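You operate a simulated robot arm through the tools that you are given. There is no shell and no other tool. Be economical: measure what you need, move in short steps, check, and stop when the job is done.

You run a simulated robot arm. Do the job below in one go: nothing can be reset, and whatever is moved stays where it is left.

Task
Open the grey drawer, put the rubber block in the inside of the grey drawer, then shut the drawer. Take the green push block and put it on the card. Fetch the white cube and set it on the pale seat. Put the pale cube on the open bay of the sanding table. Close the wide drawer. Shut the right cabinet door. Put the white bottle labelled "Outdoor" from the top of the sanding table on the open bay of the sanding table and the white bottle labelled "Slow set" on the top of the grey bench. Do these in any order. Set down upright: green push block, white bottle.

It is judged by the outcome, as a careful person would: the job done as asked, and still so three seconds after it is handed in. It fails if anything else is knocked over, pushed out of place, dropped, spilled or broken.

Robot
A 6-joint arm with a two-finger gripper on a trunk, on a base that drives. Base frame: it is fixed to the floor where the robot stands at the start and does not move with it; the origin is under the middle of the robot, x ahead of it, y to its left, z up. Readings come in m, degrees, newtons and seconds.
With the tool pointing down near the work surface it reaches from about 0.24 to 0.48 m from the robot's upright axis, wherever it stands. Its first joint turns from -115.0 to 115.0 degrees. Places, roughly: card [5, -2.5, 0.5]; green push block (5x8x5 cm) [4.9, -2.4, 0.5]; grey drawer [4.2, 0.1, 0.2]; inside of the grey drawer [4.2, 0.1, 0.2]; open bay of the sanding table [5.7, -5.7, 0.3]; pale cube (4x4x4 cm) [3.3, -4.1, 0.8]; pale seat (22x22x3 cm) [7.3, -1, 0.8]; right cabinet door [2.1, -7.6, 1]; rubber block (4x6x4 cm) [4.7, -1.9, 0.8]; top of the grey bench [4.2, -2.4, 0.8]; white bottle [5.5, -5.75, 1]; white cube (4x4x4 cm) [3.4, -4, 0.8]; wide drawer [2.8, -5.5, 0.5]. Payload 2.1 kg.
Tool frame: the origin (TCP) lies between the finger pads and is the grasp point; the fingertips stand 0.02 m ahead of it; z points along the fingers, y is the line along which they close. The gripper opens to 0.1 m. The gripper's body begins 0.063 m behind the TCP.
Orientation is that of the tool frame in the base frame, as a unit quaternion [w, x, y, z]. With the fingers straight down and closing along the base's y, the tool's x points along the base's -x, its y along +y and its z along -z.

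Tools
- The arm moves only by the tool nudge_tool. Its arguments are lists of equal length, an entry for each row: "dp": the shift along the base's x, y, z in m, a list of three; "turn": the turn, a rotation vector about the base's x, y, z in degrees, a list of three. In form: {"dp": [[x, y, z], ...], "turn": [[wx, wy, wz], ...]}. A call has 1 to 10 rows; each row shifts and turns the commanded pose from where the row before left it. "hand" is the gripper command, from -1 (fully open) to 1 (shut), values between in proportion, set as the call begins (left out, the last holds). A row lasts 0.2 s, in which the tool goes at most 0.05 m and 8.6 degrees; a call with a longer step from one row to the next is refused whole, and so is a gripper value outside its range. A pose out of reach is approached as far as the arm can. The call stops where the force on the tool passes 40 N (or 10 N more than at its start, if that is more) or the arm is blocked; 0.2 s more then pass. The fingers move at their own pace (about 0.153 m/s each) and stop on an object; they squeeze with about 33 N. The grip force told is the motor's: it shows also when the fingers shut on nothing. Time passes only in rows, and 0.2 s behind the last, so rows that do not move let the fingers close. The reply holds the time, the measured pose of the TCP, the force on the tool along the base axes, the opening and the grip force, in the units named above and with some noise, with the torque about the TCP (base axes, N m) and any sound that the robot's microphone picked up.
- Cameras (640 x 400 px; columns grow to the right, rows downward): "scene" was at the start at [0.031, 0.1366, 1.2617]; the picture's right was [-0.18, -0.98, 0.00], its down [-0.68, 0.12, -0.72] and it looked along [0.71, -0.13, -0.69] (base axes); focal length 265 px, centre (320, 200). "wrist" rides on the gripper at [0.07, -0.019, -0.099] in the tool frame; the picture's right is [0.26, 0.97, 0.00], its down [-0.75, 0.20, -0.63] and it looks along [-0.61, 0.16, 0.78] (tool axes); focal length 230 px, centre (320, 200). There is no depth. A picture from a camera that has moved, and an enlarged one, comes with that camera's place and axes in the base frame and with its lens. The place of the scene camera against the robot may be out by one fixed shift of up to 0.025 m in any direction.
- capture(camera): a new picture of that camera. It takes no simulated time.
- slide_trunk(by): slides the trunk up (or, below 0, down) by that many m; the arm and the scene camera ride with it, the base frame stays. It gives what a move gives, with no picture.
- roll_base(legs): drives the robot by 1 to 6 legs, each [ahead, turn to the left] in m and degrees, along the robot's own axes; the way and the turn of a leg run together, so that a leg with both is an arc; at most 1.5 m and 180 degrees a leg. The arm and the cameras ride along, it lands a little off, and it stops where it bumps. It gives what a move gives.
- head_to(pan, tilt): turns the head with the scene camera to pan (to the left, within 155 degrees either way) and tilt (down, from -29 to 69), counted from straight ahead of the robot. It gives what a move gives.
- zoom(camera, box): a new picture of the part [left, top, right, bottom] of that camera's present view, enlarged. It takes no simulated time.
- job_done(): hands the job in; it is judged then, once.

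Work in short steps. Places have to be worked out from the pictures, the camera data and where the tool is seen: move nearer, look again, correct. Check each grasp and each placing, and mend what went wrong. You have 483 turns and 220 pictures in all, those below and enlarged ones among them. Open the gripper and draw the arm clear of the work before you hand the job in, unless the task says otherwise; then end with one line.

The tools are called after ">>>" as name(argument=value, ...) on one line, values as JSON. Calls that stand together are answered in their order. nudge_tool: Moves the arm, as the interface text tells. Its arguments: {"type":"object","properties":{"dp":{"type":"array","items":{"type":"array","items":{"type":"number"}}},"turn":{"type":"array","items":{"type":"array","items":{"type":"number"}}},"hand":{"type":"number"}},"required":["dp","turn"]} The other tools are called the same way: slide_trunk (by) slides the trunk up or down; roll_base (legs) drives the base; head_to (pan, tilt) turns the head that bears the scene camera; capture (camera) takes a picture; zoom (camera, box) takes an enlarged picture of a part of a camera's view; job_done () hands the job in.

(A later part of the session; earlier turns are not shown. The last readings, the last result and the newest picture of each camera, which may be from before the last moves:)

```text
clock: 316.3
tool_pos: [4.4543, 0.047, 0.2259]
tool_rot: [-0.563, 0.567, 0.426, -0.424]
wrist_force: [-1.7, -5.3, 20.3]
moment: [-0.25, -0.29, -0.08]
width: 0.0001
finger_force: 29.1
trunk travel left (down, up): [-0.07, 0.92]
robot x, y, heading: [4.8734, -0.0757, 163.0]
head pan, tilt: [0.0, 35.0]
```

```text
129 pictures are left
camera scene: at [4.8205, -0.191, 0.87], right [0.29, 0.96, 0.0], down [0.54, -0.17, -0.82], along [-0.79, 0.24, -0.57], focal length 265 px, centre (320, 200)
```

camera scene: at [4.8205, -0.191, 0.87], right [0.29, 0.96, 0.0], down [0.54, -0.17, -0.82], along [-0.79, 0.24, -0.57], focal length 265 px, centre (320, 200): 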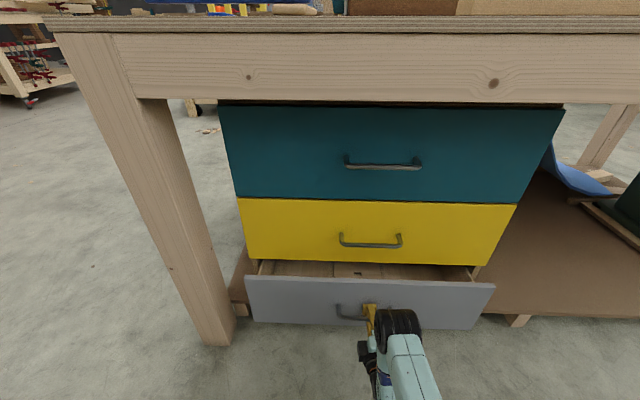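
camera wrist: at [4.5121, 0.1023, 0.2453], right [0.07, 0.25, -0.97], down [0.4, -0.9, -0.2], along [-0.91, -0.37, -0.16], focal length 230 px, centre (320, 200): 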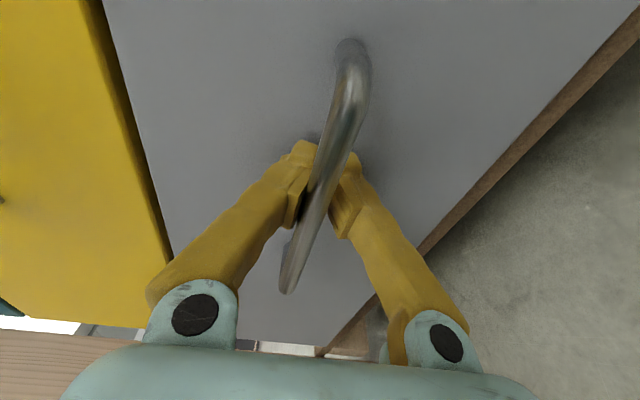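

The drawer is opening. I pull another 0.2 m.

>>> roll_base(legs=[[-0.2, 0]])

>>> capture(camera="scene")

>>> capture(camera="wrist")

```text
clock: 317.9
tool_pos: [4.6458, -0.0118, 0.227]
tool_rot: [-0.564, 0.567, 0.426, -0.424]
wrist_force: [0.1, -2.8, 10.9]
moment: [-0.14, -0.13, -0.07]
width: 0.0
finger_force: 29.9
trunk travel left (down, up): [-0.07, 0.92]
robot x, y, heading: [5.0647, -0.1327, 162.8]
head pan, tilt: [0.0, 35.0]
```

```text
128 pictures are left
camera scene: at [5.0106, -0.2489, 0.87], right [0.29, 0.96, 0.0], down [0.55, -0.17, -0.82], along [-0.79, 0.24, -0.57], focal length 265 px, centre (320, 200)
```

scene: 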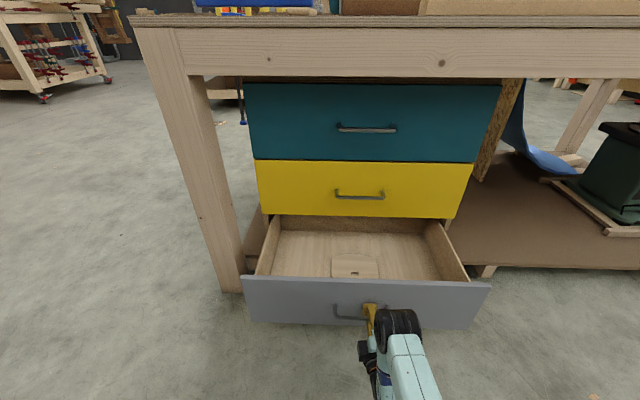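

```text
127 pictures are left
camera wrist: at [4.76, 0.0273, 0.245], right [0.08, 0.25, -0.97], down [0.4, -0.9, -0.2], along [-0.92, -0.37, -0.17], focal length 230 px, centre (320, 200)
```

wrist: 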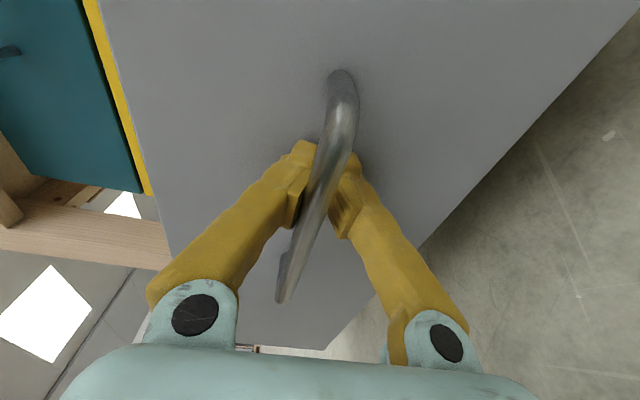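

Opened ~0.26 m. I pull 6 cm more for room, then release the handle.

>>> roll_base(legs=[[-0.06, 0]])

>>> nudge_tool(dp=[[0, 0, 0], [0, 0, 0], [0, 0, 0]], turn=[[0, 0, 0], [0, 0, 0], [0, 0, 0]], hand=-0.5)

>>> capture(camera="wrist")

```text
clock: 319.0
tool_pos: [4.6934, -0.0263, 0.2312]
tool_rot: [0.569, -0.562, -0.42, 0.428]
wrist_force: [0.4, -0.2, 1.4]
moment: [-0.02, 0.01, 0.0]
width: 0.006
finger_force: 29.8
trunk travel left (down, up): [-0.07, 0.92]
robot x, y, heading: [5.1197, -0.1473, 163.1]
head pan, tilt: [0.0, 35.0]
stopped in leg 1: the force on the tool passed its limit at 79 N (the readings are from after the stop); the commanded pose is now the measured one
```

```text
clock: 319.8
tool_pos: [4.6936, -0.0254, 0.2302]
tool_rot: [0.569, -0.561, -0.421, 0.429]
wrist_force: [0.8, -0.2, 0.7]
moment: [0.01, 0.0, -0.05]
width: 0.075
finger_force: 0.1
trunk travel left (down, up): [-0.07, 0.92]
robot x, y, heading: [5.1163, -0.1489, 163.0]
head pan, tilt: [0.0, 35.0]
```

```text
126 pictures are left
camera wrist: at [4.8087, 0.0126, 0.2469], right [0.06, 0.25, -0.97], down [0.39, -0.9, -0.21], along [-0.92, -0.37, -0.15], focal length 230 px, centre (320, 200)
```

wrist: 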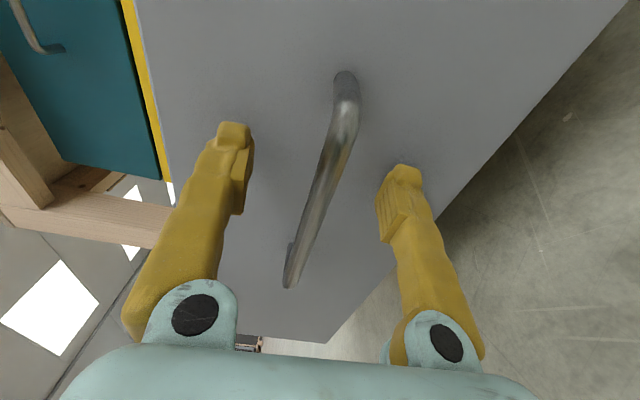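

The drawer is fully open at its stop. I back away, raise the trunk, turn the tool back to pointing down, and drive toward the rubber block.

>>> roll_base(legs=[[-0.35, 0]])

>>> slide_trunk(by=0.4)

>>> slide_trunk(by=0.38)

>>> nudge_tool(dp=[[0.005, 0, 0], [0.005, 0, 0], [0.005, 0, 0], [0.005, 0, 0], [0.005, 0, 0], [0.005, 0, 0], [0.005, 0, 0], [0, 0, 0], [0, 0, 0], [0, 0, 0]], turn=[[-2.5, -8.1, 0], [-2.5, -8.1, 0], [-2.5, -8.1, 0], [-2.5, -8.1, 0], [-2.5, -8.1, 0], [-2.5, -8.1, 0], [-2.5, -8.1, 0], [-2.5, -8.1, 0], [-2.5, -8.1, 0], [-2.5, -8.1, 0]])

>>> nudge_tool(dp=[[0, 0, 0], [0, 0, 0], [0, 0, 0], [0, 0, 0], [0, 0, 0], [0, 0, 0], [0, 0, 0], [0, 0, 0], [0, 0, 0], [0, 0, 0]], turn=[[0, 0, -8.5], [0, 0, -8.5], [0, 0, -8.5], [0, 0, -8.5], [0, 0, -8.5], [0, 0, -8.5], [0, 0, -8.5], [0, 0, -8.5], [0, 0, -8.5], [0, 0, -8.5]])

>>> roll_base(legs=[[0, 75], [0.94, 0], [0, 13.4]])

>>> head_to(pan=0, tilt=50)

>>> capture(camera="scene")

```text
clock: 322.0
tool_pos: [5.0261, -0.1276, 0.2284]
tool_rot: [0.569, -0.562, -0.422, 0.428]
wrist_force: [0.0, 0.3, -0.2]
moment: [0.05, -0.03, 0.0]
width: 0.0749
finger_force: 0.1
trunk travel left (down, up): [-0.07, 0.92]
robot x, y, heading: [5.451, -0.2529, 163.1]
head pan, tilt: [0.0, 35.0]
```

```text
clock: 325.9
tool_pos: [5.0273, -0.1279, 0.6305]
tool_rot: [0.569, -0.562, -0.421, 0.428]
wrist_force: [0.3, 0.7, -0.2]
moment: [0.02, -0.02, 0.0]
width: 0.0751
finger_force: 0.1
trunk travel left (down, up): [-0.47, 0.52]
robot x, y, heading: [5.4494, -0.2536, 162.9]
head pan, tilt: [0.0, 35.0]
```

```text
clock: 329.5
tool_pos: [5.0268, -0.1279, 1.0096]
tool_rot: [0.569, -0.562, -0.422, 0.427]
wrist_force: [0.8, 0.5, -0.8]
moment: [-0.04, 0.0, 0.01]
width: 0.0753
finger_force: 0.0
trunk travel left (down, up): [-0.85, 0.14]
robot x, y, heading: [5.449, -0.2513, 163.0]
head pan, tilt: [0.0, 35.0]
```

```text
clock: 331.7
tool_pos: [5.0605, -0.1295, 1.01]
tool_rot: [-0.037, 0.803, 0.593, -0.037]
wrist_force: [-0.7, -0.2, -0.3]
moment: [-0.01, -0.02, 0.0]
width: 0.0751
finger_force: 0.0
out of reach, approached as far as the arm can: row 8
trunk travel left (down, up): [-0.85, 0.14]
robot x, y, heading: [5.4536, -0.2519, 163.2]
head pan, tilt: [0.0, 35.0]
```

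```text
clock: 333.9
tool_pos: [5.0616, -0.1279, 1.0096]
tool_rot: [-0.053, 0.993, -0.108, -0.002]
wrist_force: [-0.4, 0.3, 1.1]
moment: [0.01, -0.01, 0.03]
width: 0.075
finger_force: 0.0
trunk travel left (down, up): [-0.85, 0.14]
robot x, y, heading: [5.4457, -0.2453, 162.8]
head pan, tilt: [0.0, 35.0]
```

```text
clock: 342.9
tool_pos: [4.819, -1.4411, 1.0097]
tool_rot: [-0.037, 0.784, 0.618, -0.038]
wrist_force: [-0.2, -0.5, -0.6]
moment: [0.02, 0.01, -0.04]
width: 0.0749
finger_force: 0.0
trunk travel left (down, up): [-0.85, 0.14]
robot x, y, heading: [4.9483, -1.0543, -108.4]
head pan, tilt: [0.0, 35.0]
```

```text
clock: 343.7
tool_pos: [4.8188, -1.4406, 1.0092]
tool_rot: [-0.036, 0.785, 0.618, -0.038]
wrist_force: [0.5, -0.1, -0.2]
moment: [-0.01, -0.01, -0.01]
width: 0.0748
finger_force: 0.0
trunk travel left (down, up): [-0.85, 0.14]
robot x, y, heading: [4.949, -1.0565, -108.3]
head pan, tilt: [0.0, 50.0]
```

```text
125 pictures are left
camera scene: at [5.0887, -1.1043, 1.628], right [-0.95, 0.32, 0.0], down [0.24, 0.73, -0.64], along [-0.2, -0.61, -0.77], focal length 265 px, centre (320, 200)
```

scene: 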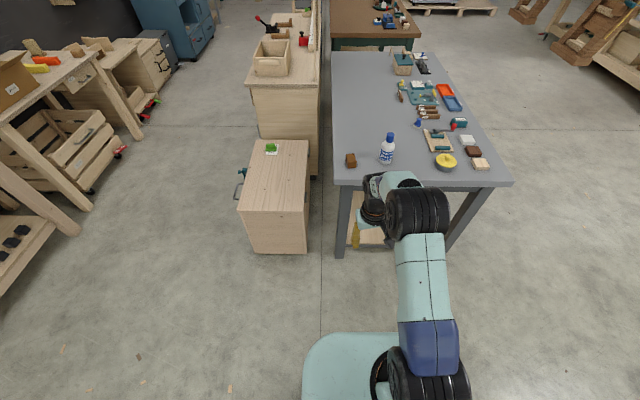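

The rubber block is straight ahead, 0.93 m. I level the tool and drive 0.5 m to bring it over the block.

>>> nudge_tool(dp=[[0, 0, 0], [0, 0, 0]], turn=[[-0.5, -6, 0], [0, 0, -5]], hand=-1)

>>> roll_base(legs=[[0.5, 0]])

>>> capture(camera="wrist")

```text
clock: 344.3
tool_pos: [4.818, -1.4406, 1.01]
tool_rot: [-0.001, 0.812, 0.583, -0.001]
wrist_force: [0.0, -0.5, 0.3]
moment: [0.0, -0.01, 0.01]
width: 0.1
finger_force: 0.0
trunk travel left (down, up): [-0.85, 0.14]
robot x, y, heading: [4.9503, -1.0574, -108.3]
head pan, tilt: [0.0, 50.0]
```

```text
clock: 347.2
tool_pos: [4.6624, -1.9102, 1.0092]
tool_rot: [-0.001, 0.812, 0.584, -0.001]
wrist_force: [0.9, 0.0, -0.4]
moment: [-0.02, -0.03, 0.0]
width: 0.0997
finger_force: 0.0
trunk travel left (down, up): [-0.85, 0.14]
robot x, y, heading: [4.7938, -1.5228, -108.3]
head pan, tilt: [0.0, 50.0]
```

```text
124 pictures are left
camera wrist: at [4.6677, -1.8386, 1.109], right [1.0, -0.06, 0.0], down [-0.05, -0.78, 0.63], along [-0.04, -0.63, -0.78], focal length 230 px, centre (320, 200)
```

wrist: 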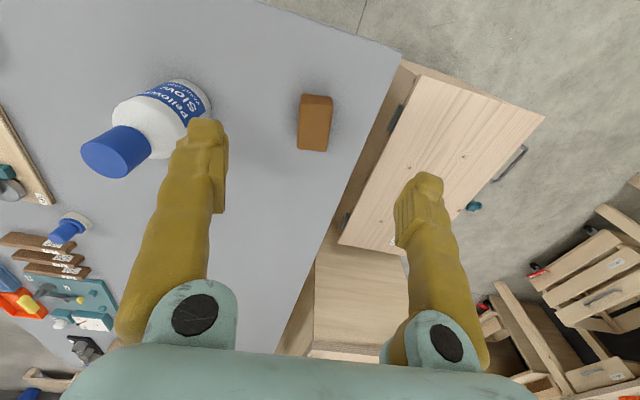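

I align the tool to the block (yaw +12°), centre on it, and lower the trunk 0.15 m.

>>> nudge_tool(dp=[[-0.003, -0.007, 0], [-0.003, -0.007, 0]], turn=[[0, 0, 6], [0, 0, 6]], hand=-0.4)

>>> slide_trunk(by=-0.13)

>>> capture(camera="wrist")

```text
clock: 347.8
tool_pos: [4.657, -1.9237, 1.0087]
tool_rot: [-0.001, 0.745, 0.667, 0.0]
wrist_force: [0.3, -0.1, -0.6]
moment: [0.0, 0.04, -0.02]
width: 0.0699
finger_force: 0.0
trunk travel left (down, up): [-0.85, 0.14]
robot x, y, heading: [4.7944, -1.5219, -108.3]
head pan, tilt: [0.0, 50.0]
```

```text
clock: 349.4
tool_pos: [4.6571, -1.9245, 0.8792]
tool_rot: [-0.001, 0.746, 0.665, 0.0]
wrist_force: [0.3, 0.5, 0.2]
moment: [0.0, -0.03, -0.05]
width: 0.0701
finger_force: 0.2
trunk travel left (down, up): [-0.72, 0.27]
robot x, y, heading: [4.799, -1.5265, -108.4]
head pan, tilt: [0.0, 50.0]
```

```text
123 pictures are left
camera wrist: at [4.6466, -1.8539, 0.9785], right [0.99, 0.15, 0.0], down [0.11, -0.77, 0.63], along [0.09, -0.62, -0.78], focal length 230 px, centre (320, 200)
```

wrist: 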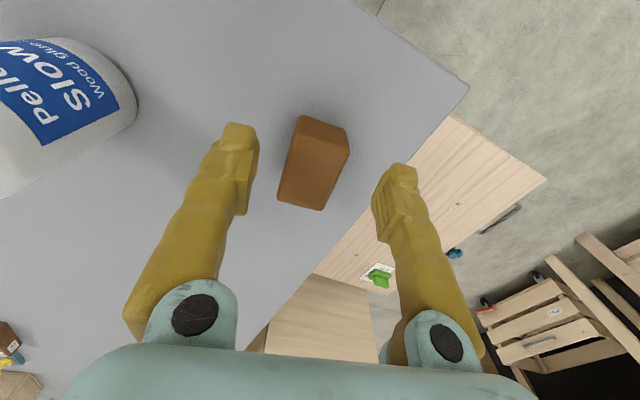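

The block is ~1 cm further forward than the tool. I correct and descend, then close.

>>> nudge_tool(dp=[[-0.003, -0.011, 0]], turn=[[0, 0, 0]])

>>> slide_trunk(by=-0.06)

>>> zoom(camera="wrist", box=[180, 60, 460, 260])

```text
clock: 349.8
tool_pos: [4.653, -1.9371, 0.8799]
tool_rot: [-0.001, 0.747, 0.665, 0.0]
wrist_force: [0.0, -0.6, 0.0]
moment: [-0.01, 0.0, 0.01]
width: 0.0698
finger_force: 0.1
trunk travel left (down, up): [-0.72, 0.27]
robot x, y, heading: [4.7941, -1.5219, -108.4]
head pan, tilt: [0.0, 50.0]
```

```text
clock: 350.8
tool_pos: [4.653, -1.9362, 0.8195]
tool_rot: [-0.001, 0.747, 0.665, 0.0]
wrist_force: [0.7, 0.5, 1.4]
moment: [0.02, -0.08, 0.06]
width: 0.0699
finger_force: 0.0
trunk travel left (down, up): [-0.66, 0.33]
robot x, y, heading: [4.7975, -1.5272, -108.4]
head pan, tilt: [0.0, 50.0]
```

```text
2.00 times, centred on (320, 160) of wrist
camera zoom: at [4.6434, -1.8648, 0.9185], right [0.99, 0.15, 0.0], down [0.11, -0.77, 0.63], along [0.09, -0.62, -0.78], focal length 460 px, centre (320, 280)
```

zoom: 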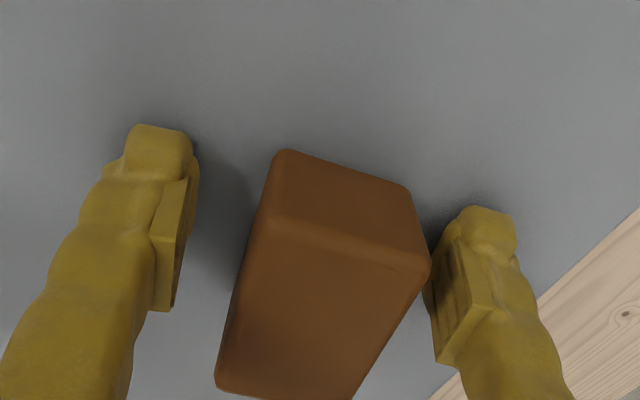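

>>> nudge_tool(dp=[[0, 0, 0], [0, 0, 0], [0, 0, 0]], turn=[[0, 0, 0], [0, 0, 0], [0, 0, 0]], hand=0.6)

>>> slide_trunk(by=0.15)

>>> capture(camera="wrist")

```text
clock: 351.6
tool_pos: [4.654, -1.9347, 0.8192]
tool_rot: [0.0, 0.747, 0.665, -0.001]
wrist_force: [0.9, 0.2, 1.8]
moment: [-0.15, -0.04, -0.01]
width: 0.0385
finger_force: 32.6
trunk travel left (down, up): [-0.66, 0.33]
robot x, y, heading: [4.7983, -1.5243, -108.5]
head pan, tilt: [0.0, 50.0]
```

```text
clock: 353.4
tool_pos: [4.6534, -1.935, 0.9686]
tool_rot: [-0.001, 0.746, 0.665, -0.001]
wrist_force: [-0.5, -0.5, -1.1]
moment: [-0.03, 0.0, 0.0]
width: 0.0387
finger_force: 33.2
trunk travel left (down, up): [-0.81, 0.18]
robot x, y, heading: [4.7968, -1.5255, -108.4]
head pan, tilt: [0.0, 50.0]
```

```text
121 pictures are left
camera wrist: at [4.6434, -1.8652, 1.0685], right [0.99, 0.15, 0.0], down [0.11, -0.77, 0.63], along [0.09, -0.62, -0.78], focal length 230 px, centre (320, 200)
```

wrist: 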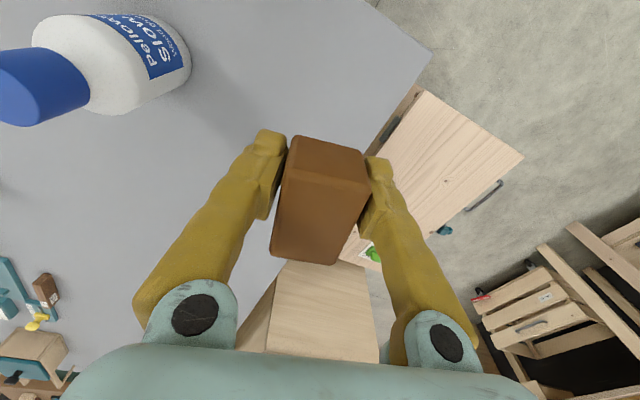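

Rubber block held. I retrace the path backward to stand in front of the open drawer.

>>> roll_base(legs=[[-0.5, 0], [0, -13.4], [-0.94, 0], [0, -75]])

>>> head_to(pan=0, tilt=50)

>>> capture(camera="scene")

```text
clock: 364.8
tool_pos: [5.0292, -0.1379, 0.9697]
tool_rot: [-0.002, 0.999, -0.038, 0.0]
wrist_force: [0.0, -0.2, -1.0]
moment: [0.02, 0.01, 0.01]
width: 0.0387
finger_force: 32.6
trunk travel left (down, up): [-0.81, 0.18]
robot x, y, heading: [5.4445, -0.2638, 163.7]
head pan, tilt: [0.0, 50.0]
```

```text
clock: 365.4
tool_pos: [5.0272, -0.1382, 0.9694]
tool_rot: [0.0, 0.999, -0.038, 0.0]
wrist_force: [0.5, 0.3, -0.6]
moment: [-0.01, -0.01, -0.01]
width: 0.0389
finger_force: 32.8
trunk travel left (down, up): [-0.81, 0.18]
robot x, y, heading: [5.4452, -0.2646, 163.8]
head pan, tilt: [0.0, 50.0]
```

```text
120 pictures are left
camera scene: at [5.3994, -0.3822, 1.588], right [0.28, 0.96, 0.0], down [0.74, -0.21, -0.64], along [-0.62, 0.18, -0.77], focal length 265 px, centre (320, 200)
```

scene: 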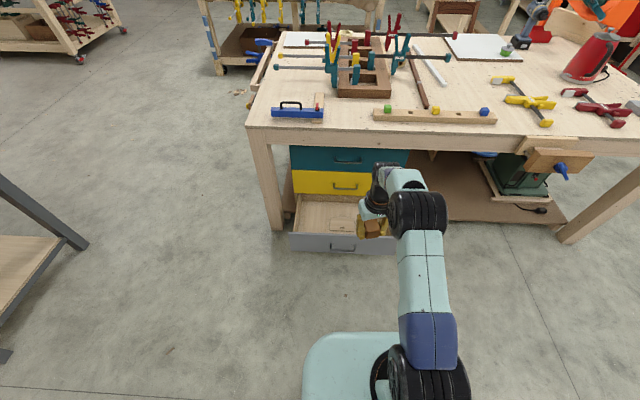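

Block held over open floor; the drawer is ~0.5 m ahead of the tool. I lower the trunk to z≈0.41 and drive in below the table's edge height.

>>> slide_trunk(by=-0.4)

>>> slide_trunk(by=-0.15)

>>> roll_base(legs=[[0.3, 0]])

>>> capture(camera="scene")

>>> capture(camera="wrist")

```text
clock: 369.2
tool_pos: [5.0285, -0.1377, 0.5694]
tool_rot: [-0.001, 0.999, -0.038, 0.0]
wrist_force: [-0.1, 0.7, -1.8]
moment: [0.01, 0.01, 0.01]
width: 0.0385
finger_force: 33.1
trunk travel left (down, up): [-0.41, 0.58]
robot x, y, heading: [5.4453, -0.2635, 163.9]
head pan, tilt: [0.0, 50.0]
```

```text
clock: 371.0
tool_pos: [5.0288, -0.1384, 0.4192]
tool_rot: [-0.001, 0.999, -0.039, 0.0]
wrist_force: [0.7, -0.2, -1.2]
moment: [0.0, -0.02, 0.01]
width: 0.0385
finger_force: 32.4
trunk travel left (down, up): [-0.26, 0.73]
robot x, y, heading: [5.447, -0.2614, 163.9]
head pan, tilt: [0.0, 50.0]
```

```text
clock: 373.0
tool_pos: [4.7405, -0.0558, 0.4193]
tool_rot: [-0.001, 0.999, -0.038, 0.001]
wrist_force: [0.8, -0.6, -0.6]
moment: [0.04, -0.05, -0.02]
width: 0.0387
finger_force: 32.7
trunk travel left (down, up): [-0.26, 0.73]
robot x, y, heading: [5.1557, -0.1785, 163.8]
head pan, tilt: [0.0, 50.0]
```

```text
119 pictures are left
camera scene: at [5.1109, -0.2988, 1.038], right [0.28, 0.96, 0.0], down [0.74, -0.21, -0.64], along [-0.62, 0.18, -0.77], focal length 265 px, centre (320, 200)
```

scene: 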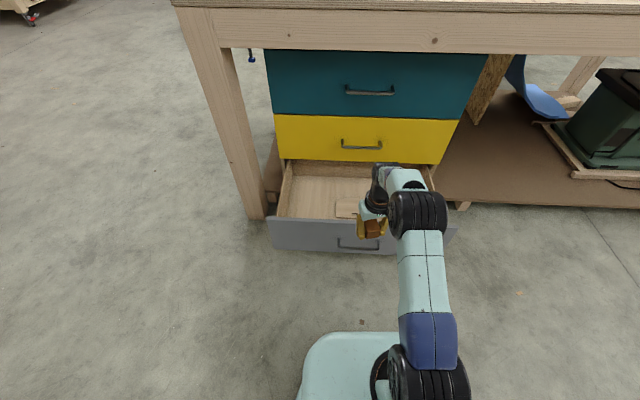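

```text
118 pictures are left
camera wrist: at [4.8106, -0.0425, 0.5185], right [0.18, -0.98, 0.0], down [-0.76, -0.14, 0.63], along [-0.62, -0.12, -0.78], focal length 230 px, centre (320, 200)
```

wrist: 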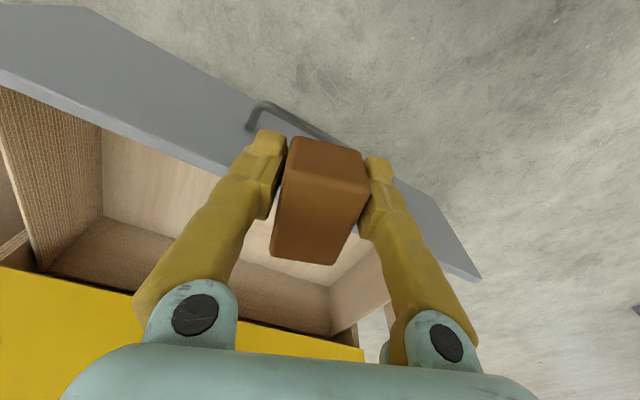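

>>> roll_base(legs=[[0.2, 0]])

>>> capture(camera="scene")

>>> capture(camera="wrist")

```text
clock: 374.6
tool_pos: [4.5467, 0.0014, 0.4189]
tool_rot: [-0.001, 0.999, -0.038, 0.0]
wrist_force: [-0.5, -0.7, -0.8]
moment: [-0.01, -0.03, -0.04]
width: 0.0387
finger_force: 32.8
trunk travel left (down, up): [-0.26, 0.73]
robot x, y, heading: [4.9624, -0.1229, 163.7]
head pan, tilt: [0.0, 50.0]
```

```text
117 pictures are left
camera scene: at [4.918, -0.2429, 1.038], right [0.28, 0.96, 0.0], down [0.74, -0.21, -0.64], along [-0.62, 0.18, -0.77], focal length 265 px, centre (320, 200)
```

scene: 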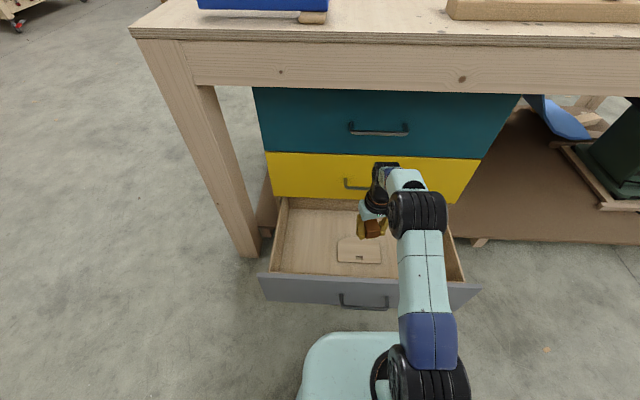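

```text
116 pictures are left
camera wrist: at [4.6183, 0.014, 0.5185], right [0.18, -0.98, 0.0], down [-0.76, -0.14, 0.63], along [-0.62, -0.11, -0.78], focal length 230 px, centre (320, 200)
```

wrist: 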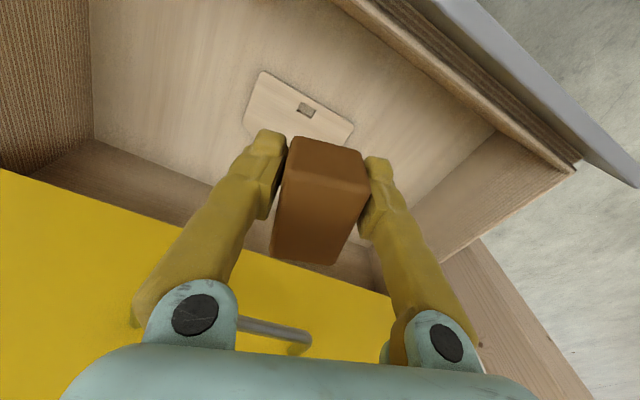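

A small plate lies on the drawer floor right under the tool; I shift 0.13 m to the robot's right where the floor is free, then lower partly.

>>> nudge_tool(dp=[[0.006, 0.034, 0], [0.006, 0.034, 0], [0.006, 0.034, 0], [0.006, 0.034, 0]], turn=[[0, 0, 0], [0, 0, 0], [0, 0, 0], [0, 0, 0]])

>>> slide_trunk(by=-0.1)

>>> capture(camera="scene")

>>> capture(camera="wrist")

```text
clock: 375.6
tool_pos: [4.5714, 0.1376, 0.4194]
tool_rot: [-0.001, 0.999, -0.038, 0.0]
wrist_force: [0.1, -0.2, -1.1]
moment: [-0.01, -0.01, 0.01]
width: 0.0387
finger_force: 33.2
trunk travel left (down, up): [-0.26, 0.73]
robot x, y, heading: [4.9634, -0.1223, 163.7]
head pan, tilt: [0.0, 50.0]
```

```text
clock: 376.9
tool_pos: [4.572, 0.1367, 0.3194]
tool_rot: [-0.001, 0.999, -0.038, 0.001]
wrist_force: [0.0, 0.4, -1.9]
moment: [-0.01, -0.03, -0.04]
width: 0.0387
finger_force: 33.1
trunk travel left (down, up): [-0.16, 0.83]
robot x, y, heading: [4.9651, -0.1209, 163.8]
head pan, tilt: [0.0, 50.0]
```

```text
115 pictures are left
camera scene: at [4.9182, -0.2428, 0.938], right [0.28, 0.96, 0.0], down [0.74, -0.21, -0.64], along [-0.62, 0.18, -0.77], focal length 265 px, centre (320, 200)
```

scene: 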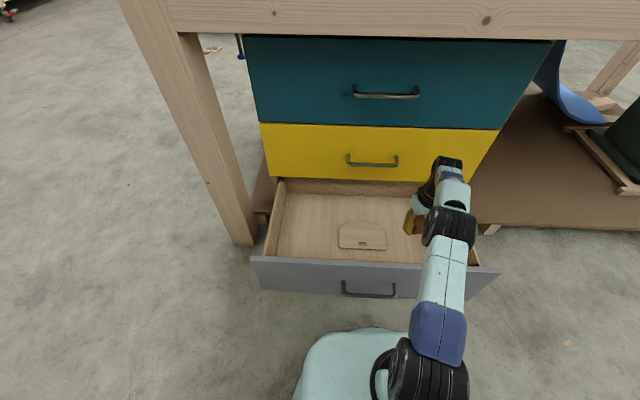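

```text
114 pictures are left
camera wrist: at [4.6423, 0.1497, 0.4184], right [0.18, -0.98, 0.0], down [-0.76, -0.14, 0.63], along [-0.62, -0.11, -0.78], focal length 230 px, centre (320, 200)
```

wrist: 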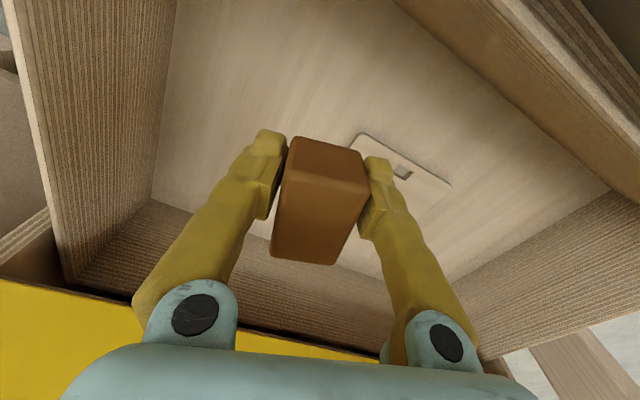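

Free floor below. I lower 0.11 m with the trunk, then small nudges to contact.

>>> slide_trunk(by=-0.11)

>>> nudge_tool(dp=[[0, 0, -0.008], [0, 0, -0.008], [0, 0, -0.008], [0, 0, -0.008], [0, 0, -0.008]], turn=[[0, 0, 0], [0, 0, 0], [0, 0, 0], [0, 0, 0], [0, 0, 0]])

>>> capture(camera="wrist")

```text
clock: 378.4
tool_pos: [4.5725, 0.1369, 0.2089]
tool_rot: [0.0, 0.999, -0.038, -0.001]
wrist_force: [-0.2, -0.4, -1.0]
moment: [-0.02, -0.02, -0.02]
width: 0.0385
finger_force: 33.4
trunk travel left (down, up): [-0.05, 0.94]
robot x, y, heading: [4.9625, -0.1244, 164.1]
head pan, tilt: [0.0, 50.0]
```

```text
clock: 379.6
tool_pos: [4.5718, 0.1364, 0.17]
tool_rot: [-0.002, 0.999, -0.038, -0.001]
wrist_force: [-1.3, -2.1, 11.8]
moment: [-0.18, -0.01, 0.0]
width: 0.0388
finger_force: 32.7
trunk travel left (down, up): [-0.05, 0.94]
robot x, y, heading: [4.9623, -0.1256, 163.7]
head pan, tilt: [0.0, 50.0]
```

```text
113 pictures are left
camera wrist: at [4.6421, 0.1497, 0.2697], right [0.18, -0.98, 0.0], down [-0.76, -0.14, 0.63], along [-0.62, -0.11, -0.78], focal length 230 px, centre (320, 200)
```

wrist: 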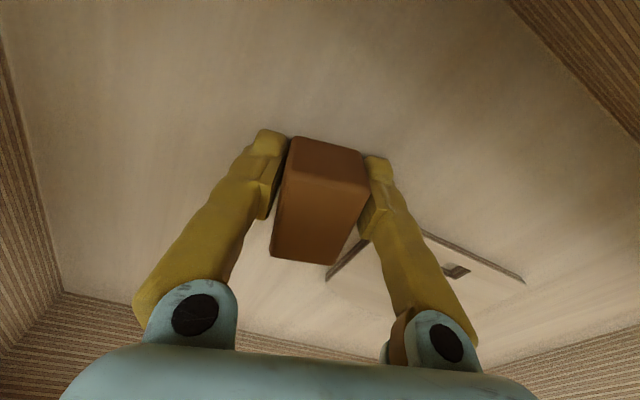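

The block touches the drawer floor. I open and raise out with the trunk.

>>> nudge_tool(dp=[[0, 0, 0], [0, 0, 0], [0, 0, 0]], turn=[[0, 0, 0], [0, 0, 0], [0, 0, 0]], hand=-0.4)

>>> slide_trunk(by=0.25)

>>> capture(camera="wrist")

```text
clock: 380.4
tool_pos: [4.5705, 0.1375, 0.1702]
tool_rot: [-0.002, 0.999, -0.037, -0.001]
wrist_force: [0.0, 4.4, 15.0]
moment: [-0.55, 0.05, 0.08]
width: 0.0674
finger_force: 0.0
trunk travel left (down, up): [-0.05, 0.94]
robot x, y, heading: [4.9625, -0.1237, 163.8]
head pan, tilt: [0.0, 50.0]
```

```text
clock: 382.9
tool_pos: [4.5711, 0.1374, 0.4194]
tool_rot: [-0.001, 0.999, -0.038, 0.0]
wrist_force: [-0.2, 0.2, -0.2]
moment: [0.0, -0.02, -0.03]
width: 0.0702
finger_force: 0.1
trunk travel left (down, up): [-0.3, 0.69]
robot x, y, heading: [4.9637, -0.1198, 163.6]
head pan, tilt: [0.0, 50.0]
```

```text
112 pictures are left
camera wrist: at [4.6423, 0.1497, 0.518], right [0.18, -0.98, 0.0], down [-0.76, -0.14, 0.63], along [-0.62, -0.11, -0.78], focal length 230 px, centre (320, 200)
```

wrist: 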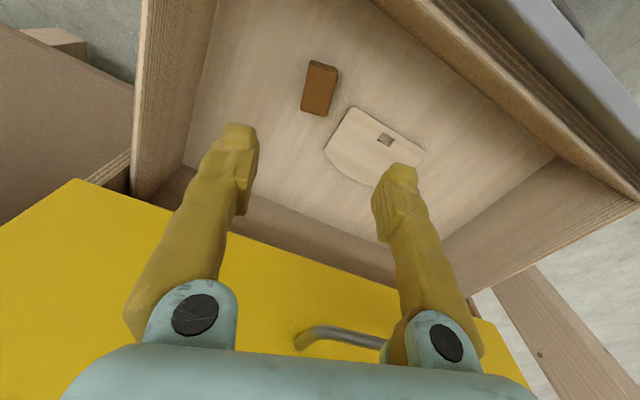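

The rubber block lies in the drawer. I back out, recentre the tool, close the fingers and pitch the tool forward to push the drawer shut.

>>> roll_base(legs=[[-0.4, 0]])

>>> nudge_tool(dp=[[-0.006, -0.034, 0], [-0.006, -0.034, 0], [-0.006, -0.034, 0], [-0.006, -0.034, 0], [0, 0, 0], [0, 0, 0], [0, 0, 0]], turn=[[2.4, 8.1, 0], [2.4, 8.1, 0], [2.4, 8.1, 0], [2.4, 8.1, 0], [2.4, 8.1, 0], [2.4, 8.1, 0], [2.4, 8.1, 0]], hand=1)

>>> slide_trunk(by=-0.14)

>>> capture(camera="scene")

>>> capture(camera="wrist")

```text
clock: 385.5
tool_pos: [4.9599, 0.0238, 0.4203]
tool_rot: [-0.001, 0.999, -0.038, -0.001]
wrist_force: [-0.3, -1.1, -0.2]
moment: [0.03, 0.01, 0.0]
width: 0.0702
finger_force: 0.0
trunk travel left (down, up): [-0.3, 0.69]
robot x, y, heading: [5.3469, -0.238, 163.9]
head pan, tilt: [0.0, 50.0]
```

```text
clock: 387.1
tool_pos: [4.9445, -0.0801, 0.4174]
tool_rot: [-0.128, 0.906, -0.045, -0.4]
wrist_force: [-0.3, 0.7, 0.9]
moment: [0.0, 0.05, -0.02]
width: 0.0
finger_force: 29.9
out of reach, approached as far as the arm can: row 3, 4
trunk travel left (down, up): [-0.3, 0.69]
robot x, y, heading: [5.3524, -0.24, 163.9]
head pan, tilt: [0.0, 50.0]
```

```text
clock: 388.7
tool_pos: [4.9446, -0.0792, 0.2789]
tool_rot: [-0.129, 0.906, -0.046, -0.4]
wrist_force: [-0.3, 0.3, 0.3]
moment: [-0.03, 0.03, -0.01]
width: 0.0002
finger_force: 29.5
trunk travel left (down, up): [-0.16, 0.83]
robot x, y, heading: [5.3509, -0.2402, 163.7]
head pan, tilt: [0.0, 50.0]
```

```text
111 pictures are left
camera scene: at [5.3065, -0.3554, 0.938], right [0.28, 0.96, 0.0], down [0.74, -0.21, -0.64], along [-0.62, 0.18, -0.77], focal length 265 px, centre (320, 200)
```

scene: 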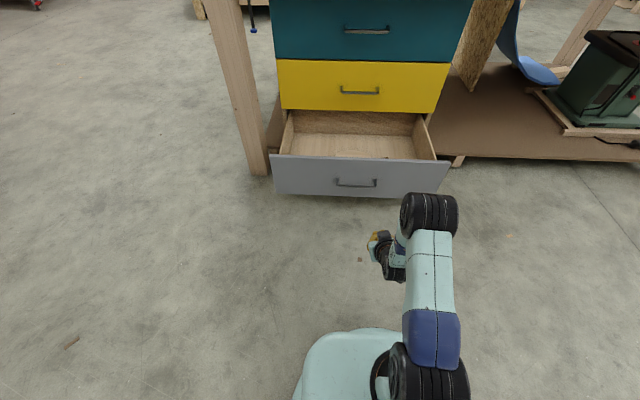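

```text
110 pictures are left
camera wrist: at [5.065, -0.0882, 0.2936], right [-0.01, -0.92, -0.38], down [-0.1, -0.38, 0.92], along [-1.0, 0.04, -0.09], focal length 230 px, centre (320, 200)
```

wrist: 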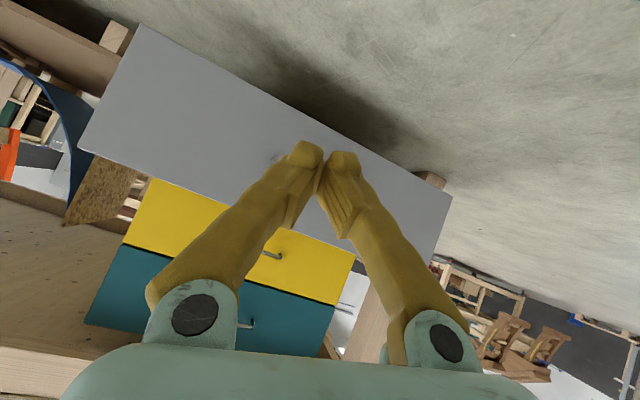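

The fingertips face the panel just above the handle. I drive forward 0.4 m to push.

>>> roll_base(legs=[[0.42, 0]])

>>> capture(camera="scene")

```text
clock: 391.3
tool_pos: [4.5393, 0.0378, 0.2778]
tool_rot: [-0.129, 0.906, -0.047, -0.401]
wrist_force: [0.5, 0.2, 0.0]
moment: [0.0, 0.01, -0.01]
width: 0.0
finger_force: 29.4
trunk travel left (down, up): [-0.16, 0.83]
robot x, y, heading: [4.9489, -0.118, 163.9]
head pan, tilt: [0.0, 50.0]
```

```text
109 pictures are left
camera scene: at [4.9014, -0.2381, 0.938], right [0.28, 0.96, 0.0], down [0.74, -0.21, -0.64], along [-0.62, 0.18, -0.77], focal length 265 px, centre (320, 200)
```

scene: 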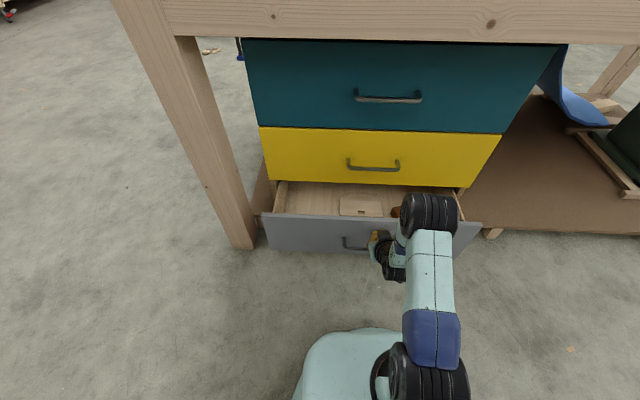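

Pushing works and the drawer is closing. I continue forward.

>>> roll_base(legs=[[0.19, 0]])

>>> capture(camera="scene")

```text
clock: 392.7
tool_pos: [4.4027, 0.0744, 0.272]
tool_rot: [-0.126, 0.912, -0.048, -0.387]
wrist_force: [1.1, 0.3, -0.1]
moment: [-0.01, 0.0, -0.01]
width: 0.0001
finger_force: 29.6
trunk travel left (down, up): [-0.16, 0.83]
robot x, y, heading: [4.8018, -0.0779, 164.0]
head pan, tilt: [0.0, 50.0]
stopped in leg 1: the force on the tool passed its limit at 127 N (the readings are from after the stop); the commanded pose is now the measured one
```

```text
108 pictures are left
camera scene: at [4.7583, -0.1967, 0.9379], right [0.28, 0.96, 0.0], down [0.74, -0.21, -0.64], along [-0.62, 0.18, -0.77], focal length 265 px, centre (320, 200)
```

scene: 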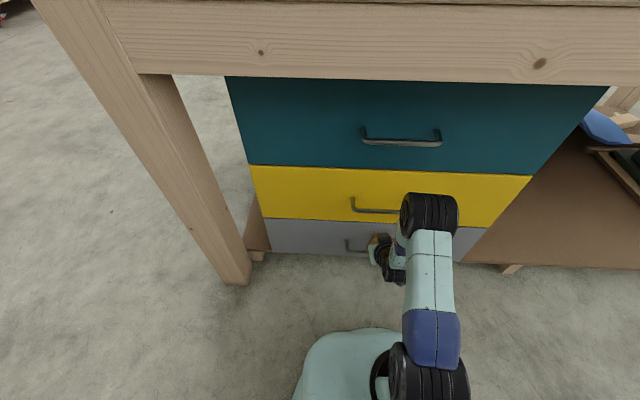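

The drawer stopped at its closed position. I back off and verify.

>>> roll_base(legs=[[-0.35, 0]])

>>> capture(camera="scene")

```text
clock: 395.0
tool_pos: [4.7373, -0.0214, 0.2722]
tool_rot: [-0.125, 0.912, -0.047, -0.388]
wrist_force: [0.0, 0.3, 0.2]
moment: [0.0, 0.0, -0.04]
width: 0.0
finger_force: 29.6
trunk travel left (down, up): [-0.16, 0.83]
robot x, y, heading: [5.1377, -0.1772, 163.5]
head pan, tilt: [0.0, 50.0]
```

```text
107 pictures are left
camera scene: at [5.0924, -0.2932, 0.938], right [0.28, 0.96, 0.0], down [0.74, -0.21, -0.64], along [-0.62, 0.18, -0.77], focal length 265 px, centre (320, 200)
```

scene: 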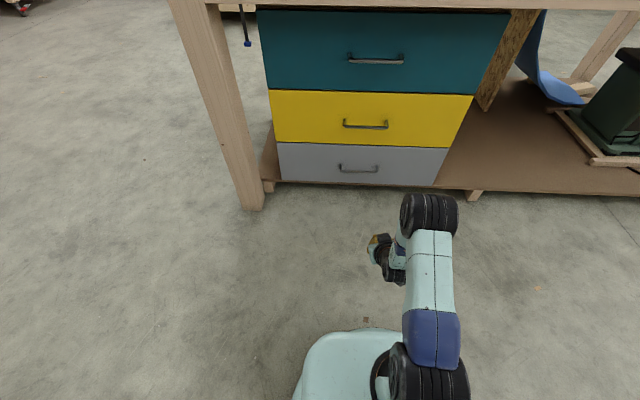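

The grey drawer is shut flush. Next, empty-handed: the wide drawer and the cabinet door. I raise the arm a bit and drive back through the gap toward the green cabinet.

>>> slide_trunk(by=0.3)

>>> roll_base(legs=[[0, 59.3], [1.21, 0], [0, -9.1], [0.8, 0], [0.82, 0]])

>>> head_to(pan=10, tilt=25)

>>> capture(camera="scene")

```text
clock: 398.0
tool_pos: [4.7368, -0.0197, 0.5704]
tool_rot: [-0.125, 0.912, -0.047, -0.388]
wrist_force: [0.7, -0.8, 0.3]
moment: [-0.03, -0.01, 0.01]
width: 0.0
finger_force: 29.8
trunk travel left (down, up): [-0.46, 0.53]
robot x, y, heading: [5.1359, -0.1748, 164.0]
head pan, tilt: [0.0, 50.0]
```

```text
clock: 415.2
tool_pos: [2.5495, -2.1342, 0.572]
tool_rot: [0.053, 0.844, 0.348, -0.404]
wrist_force: [0.2, -0.5, 0.1]
moment: [-0.03, -0.01, -0.01]
width: 0.0002
finger_force: 29.3
trunk travel left (down, up): [-0.46, 0.53]
robot x, y, heading: [2.9242, -1.9217, -145.4]
head pan, tilt: [0.0, 50.0]
```

```text
clock: 416.1
tool_pos: [2.5498, -2.1337, 0.5723]
tool_rot: [0.053, 0.844, 0.348, -0.404]
wrist_force: [0.6, 0.1, 0.1]
moment: [0.01, -0.03, 0.01]
width: 0.0
finger_force: 29.2
trunk travel left (down, up): [-0.46, 0.53]
robot x, y, heading: [2.92, -1.9201, -145.4]
head pan, tilt: [10.0, 25.0]
```

```text
106 pictures are left
camera scene: at [2.9958, -2.0556, 1.2754], right [-0.7, 0.71, 0.0], down [0.3, 0.3, -0.91], along [-0.64, -0.64, -0.42], focal length 265 px, centre (320, 200)
```

scene: 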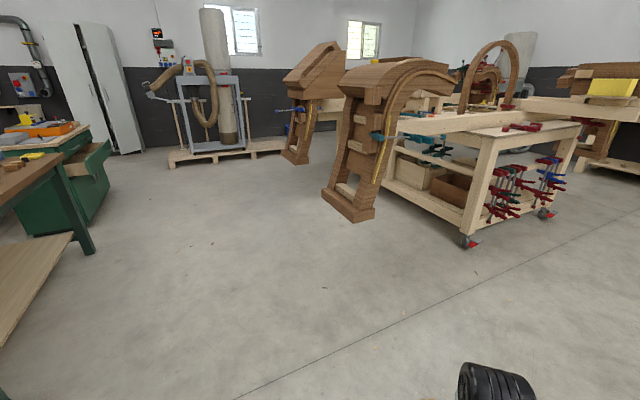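

The way is clear. I continue to the green cabinet.

>>> roll_base(legs=[[0, 42], [1.0, 0], [0.8, 0], [0, -8.2], [1.45, 0], [0, 93.5]])

>>> head_to(pan=0, tilt=35)

>>> capture(camera="scene")

```text
clock: 438.5
tool_pos: [2.3733, -5.1756, 0.5717]
tool_rot: [0.386, 0.06, 0.911, -0.13]
wrist_force: [-0.1, -0.2, 0.0]
moment: [-0.04, 0.02, -0.02]
width: 0.0
finger_force: 29.7
trunk travel left (down, up): [-0.46, 0.53]
robot x, y, heading: [1.9821, -5.0072, -17.4]
head pan, tilt: [10.0, 25.0]
```

```text
clock: 439.2
tool_pos: [2.3715, -5.175, 0.5728]
tool_rot: [0.386, 0.06, 0.911, -0.13]
wrist_force: [0.4, -0.1, 0.2]
moment: [0.03, 0.03, 0.0]
width: 0.0001
finger_force: 29.1
trunk travel left (down, up): [-0.46, 0.53]
robot x, y, heading: [1.9754, -5.0088, -17.8]
head pan, tilt: [0.0, 35.0]
```

```text
105 pictures are left
camera scene: at [2.0557, -4.8737, 1.2598], right [-0.3, -0.95, 0.0], down [-0.55, 0.17, -0.82], along [0.78, -0.25, -0.57], focal length 265 px, centre (320, 200)
```

scene: 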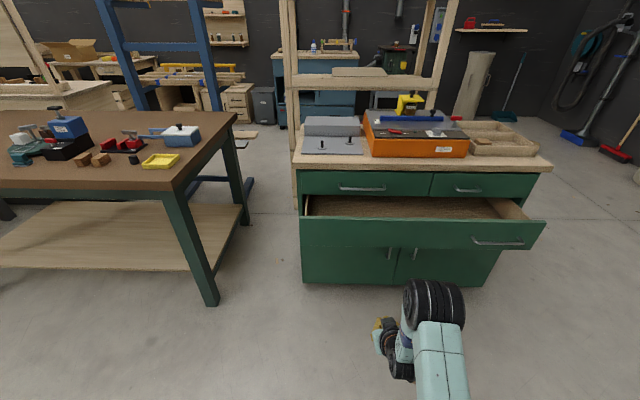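

The wide drawer is open ahead-right. I shift the base ~0.18 m right so I can push its centre.

>>> roll_base(legs=[[-0.35, 0], [0, -30], [0.36, 0], [0, 30]])

>>> capture(camera="scene")

>>> capture(camera="wrist")

```text
clock: 446.4
tool_pos: [2.2818, -5.3332, 0.5716]
tool_rot: [0.386, 0.059, 0.911, -0.13]
wrist_force: [0.0, -0.5, 0.0]
moment: [-0.03, 0.02, 0.02]
width: 0.0
finger_force: 29.3
trunk travel left (down, up): [-0.46, 0.53]
robot x, y, heading: [1.8843, -5.1665, -17.6]
head pan, tilt: [0.0, 35.0]
```

```text
104 pictures are left
camera scene: at [1.9637, -5.0318, 1.2597], right [-0.3, -0.95, 0.0], down [-0.55, 0.17, -0.82], along [0.78, -0.25, -0.57], focal length 265 px, centre (320, 200)
```

scene: 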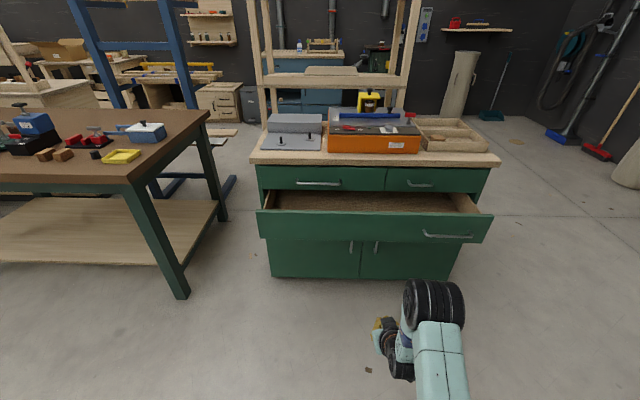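

```text
103 pictures are left
camera wrist: at [2.1615, -5.3228, 0.5913], right [0.02, 0.93, -0.37], down [0.13, 0.36, 0.92], along [0.99, -0.07, -0.11], focal length 230 px, centre (320, 200)
```

wrist: 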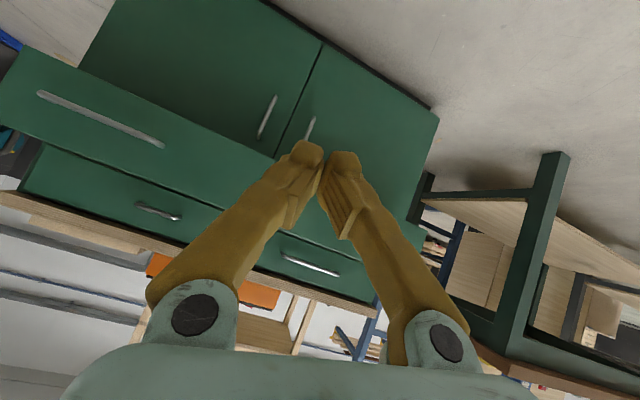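

Fingertips are at the panel's mid height (z≈0.56) and centred. I drive forward to push the drawer.

>>> roll_base(legs=[[0.45, 0]])

>>> capture(camera="scene")

```text
clock: 449.1
tool_pos: [2.7119, -5.4688, 0.571]
tool_rot: [0.386, 0.059, 0.911, -0.13]
wrist_force: [-0.3, -0.1, -0.1]
moment: [0.0, 0.03, 0.01]
width: 0.0
finger_force: 29.2
trunk travel left (down, up): [-0.46, 0.53]
robot x, y, heading: [2.3141, -5.3046, -17.6]
head pan, tilt: [0.0, 35.0]
```

```text
102 pictures are left
camera scene: at [2.3942, -5.1683, 1.2597], right [-0.3, -0.95, 0.0], down [-0.55, 0.17, -0.82], along [0.78, -0.25, -0.57], focal length 265 px, centre (320, 200)
```

scene: 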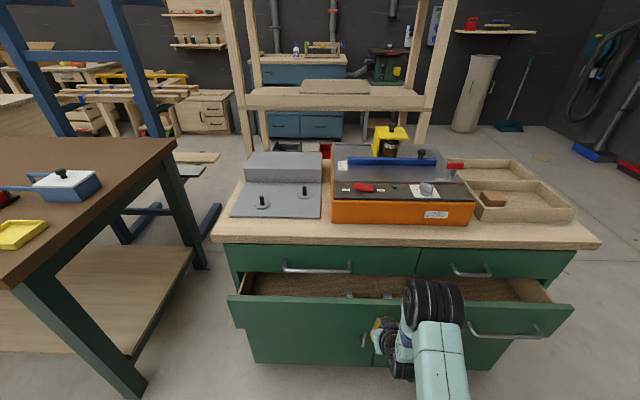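

>>> roll_base(legs=[[0.2, 0]])

>>> capture(camera="scene")

```text
clock: 450.3
tool_pos: [2.7961, -5.4958, 0.5626]
tool_rot: [0.364, 0.061, 0.921, -0.123]
wrist_force: [-12.1, 5.5, 1.1]
moment: [-0.01, -0.03, -0.05]
width: 0.0
finger_force: 29.8
trunk travel left (down, up): [-0.46, 0.53]
robot x, y, heading: [2.4158, -5.335, -17.5]
head pan, tilt: [0.0, 35.0]
stopped in leg 1: the force on the tool passed its limit at 116 N (the readings are from after the stop); the commanded pose is now the measured one
```

```text
101 pictures are left
camera scene: at [2.4902, -5.1986, 1.2597], right [-0.3, -0.95, 0.0], down [-0.54, 0.17, -0.82], along [0.78, -0.25, -0.57], focal length 265 px, centre (320, 200)
```

scene: 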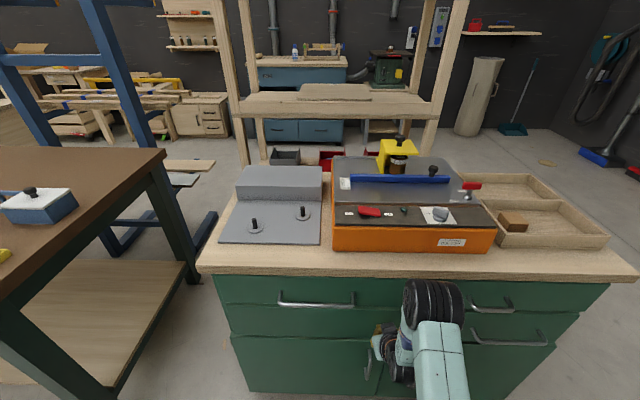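

It seems closed. I back off and check flushness from a distance.

>>> roll_base(legs=[[-0.3, 0]])

>>> zoom(camera="scene", box=[180, 150, 560, 370])

```text
clock: 452.3
tool_pos: [2.514, -5.4058, 0.5636]
tool_rot: [0.365, 0.062, 0.921, -0.123]
wrist_force: [0.1, 0.2, 0.5]
moment: [-0.02, -0.01, 0.06]
width: 0.0
finger_force: 29.5
trunk travel left (down, up): [-0.46, 0.53]
robot x, y, heading: [2.1243, -5.243, -17.5]
head pan, tilt: [0.0, 35.0]
```

```text
1.68 times, centred on (370, 260) of scene
camera zoom: at [2.207, -5.1086, 1.2597], right [-0.3, -0.95, 0.0], down [-0.55, 0.17, -0.82], along [0.78, -0.25, -0.57], focal length 447 px, centre (236, 99)
```

zoom: 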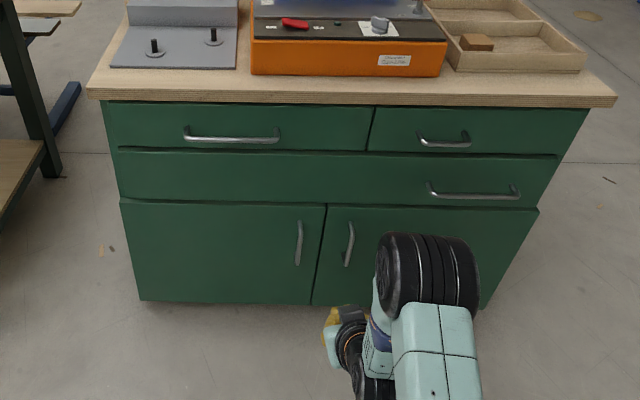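

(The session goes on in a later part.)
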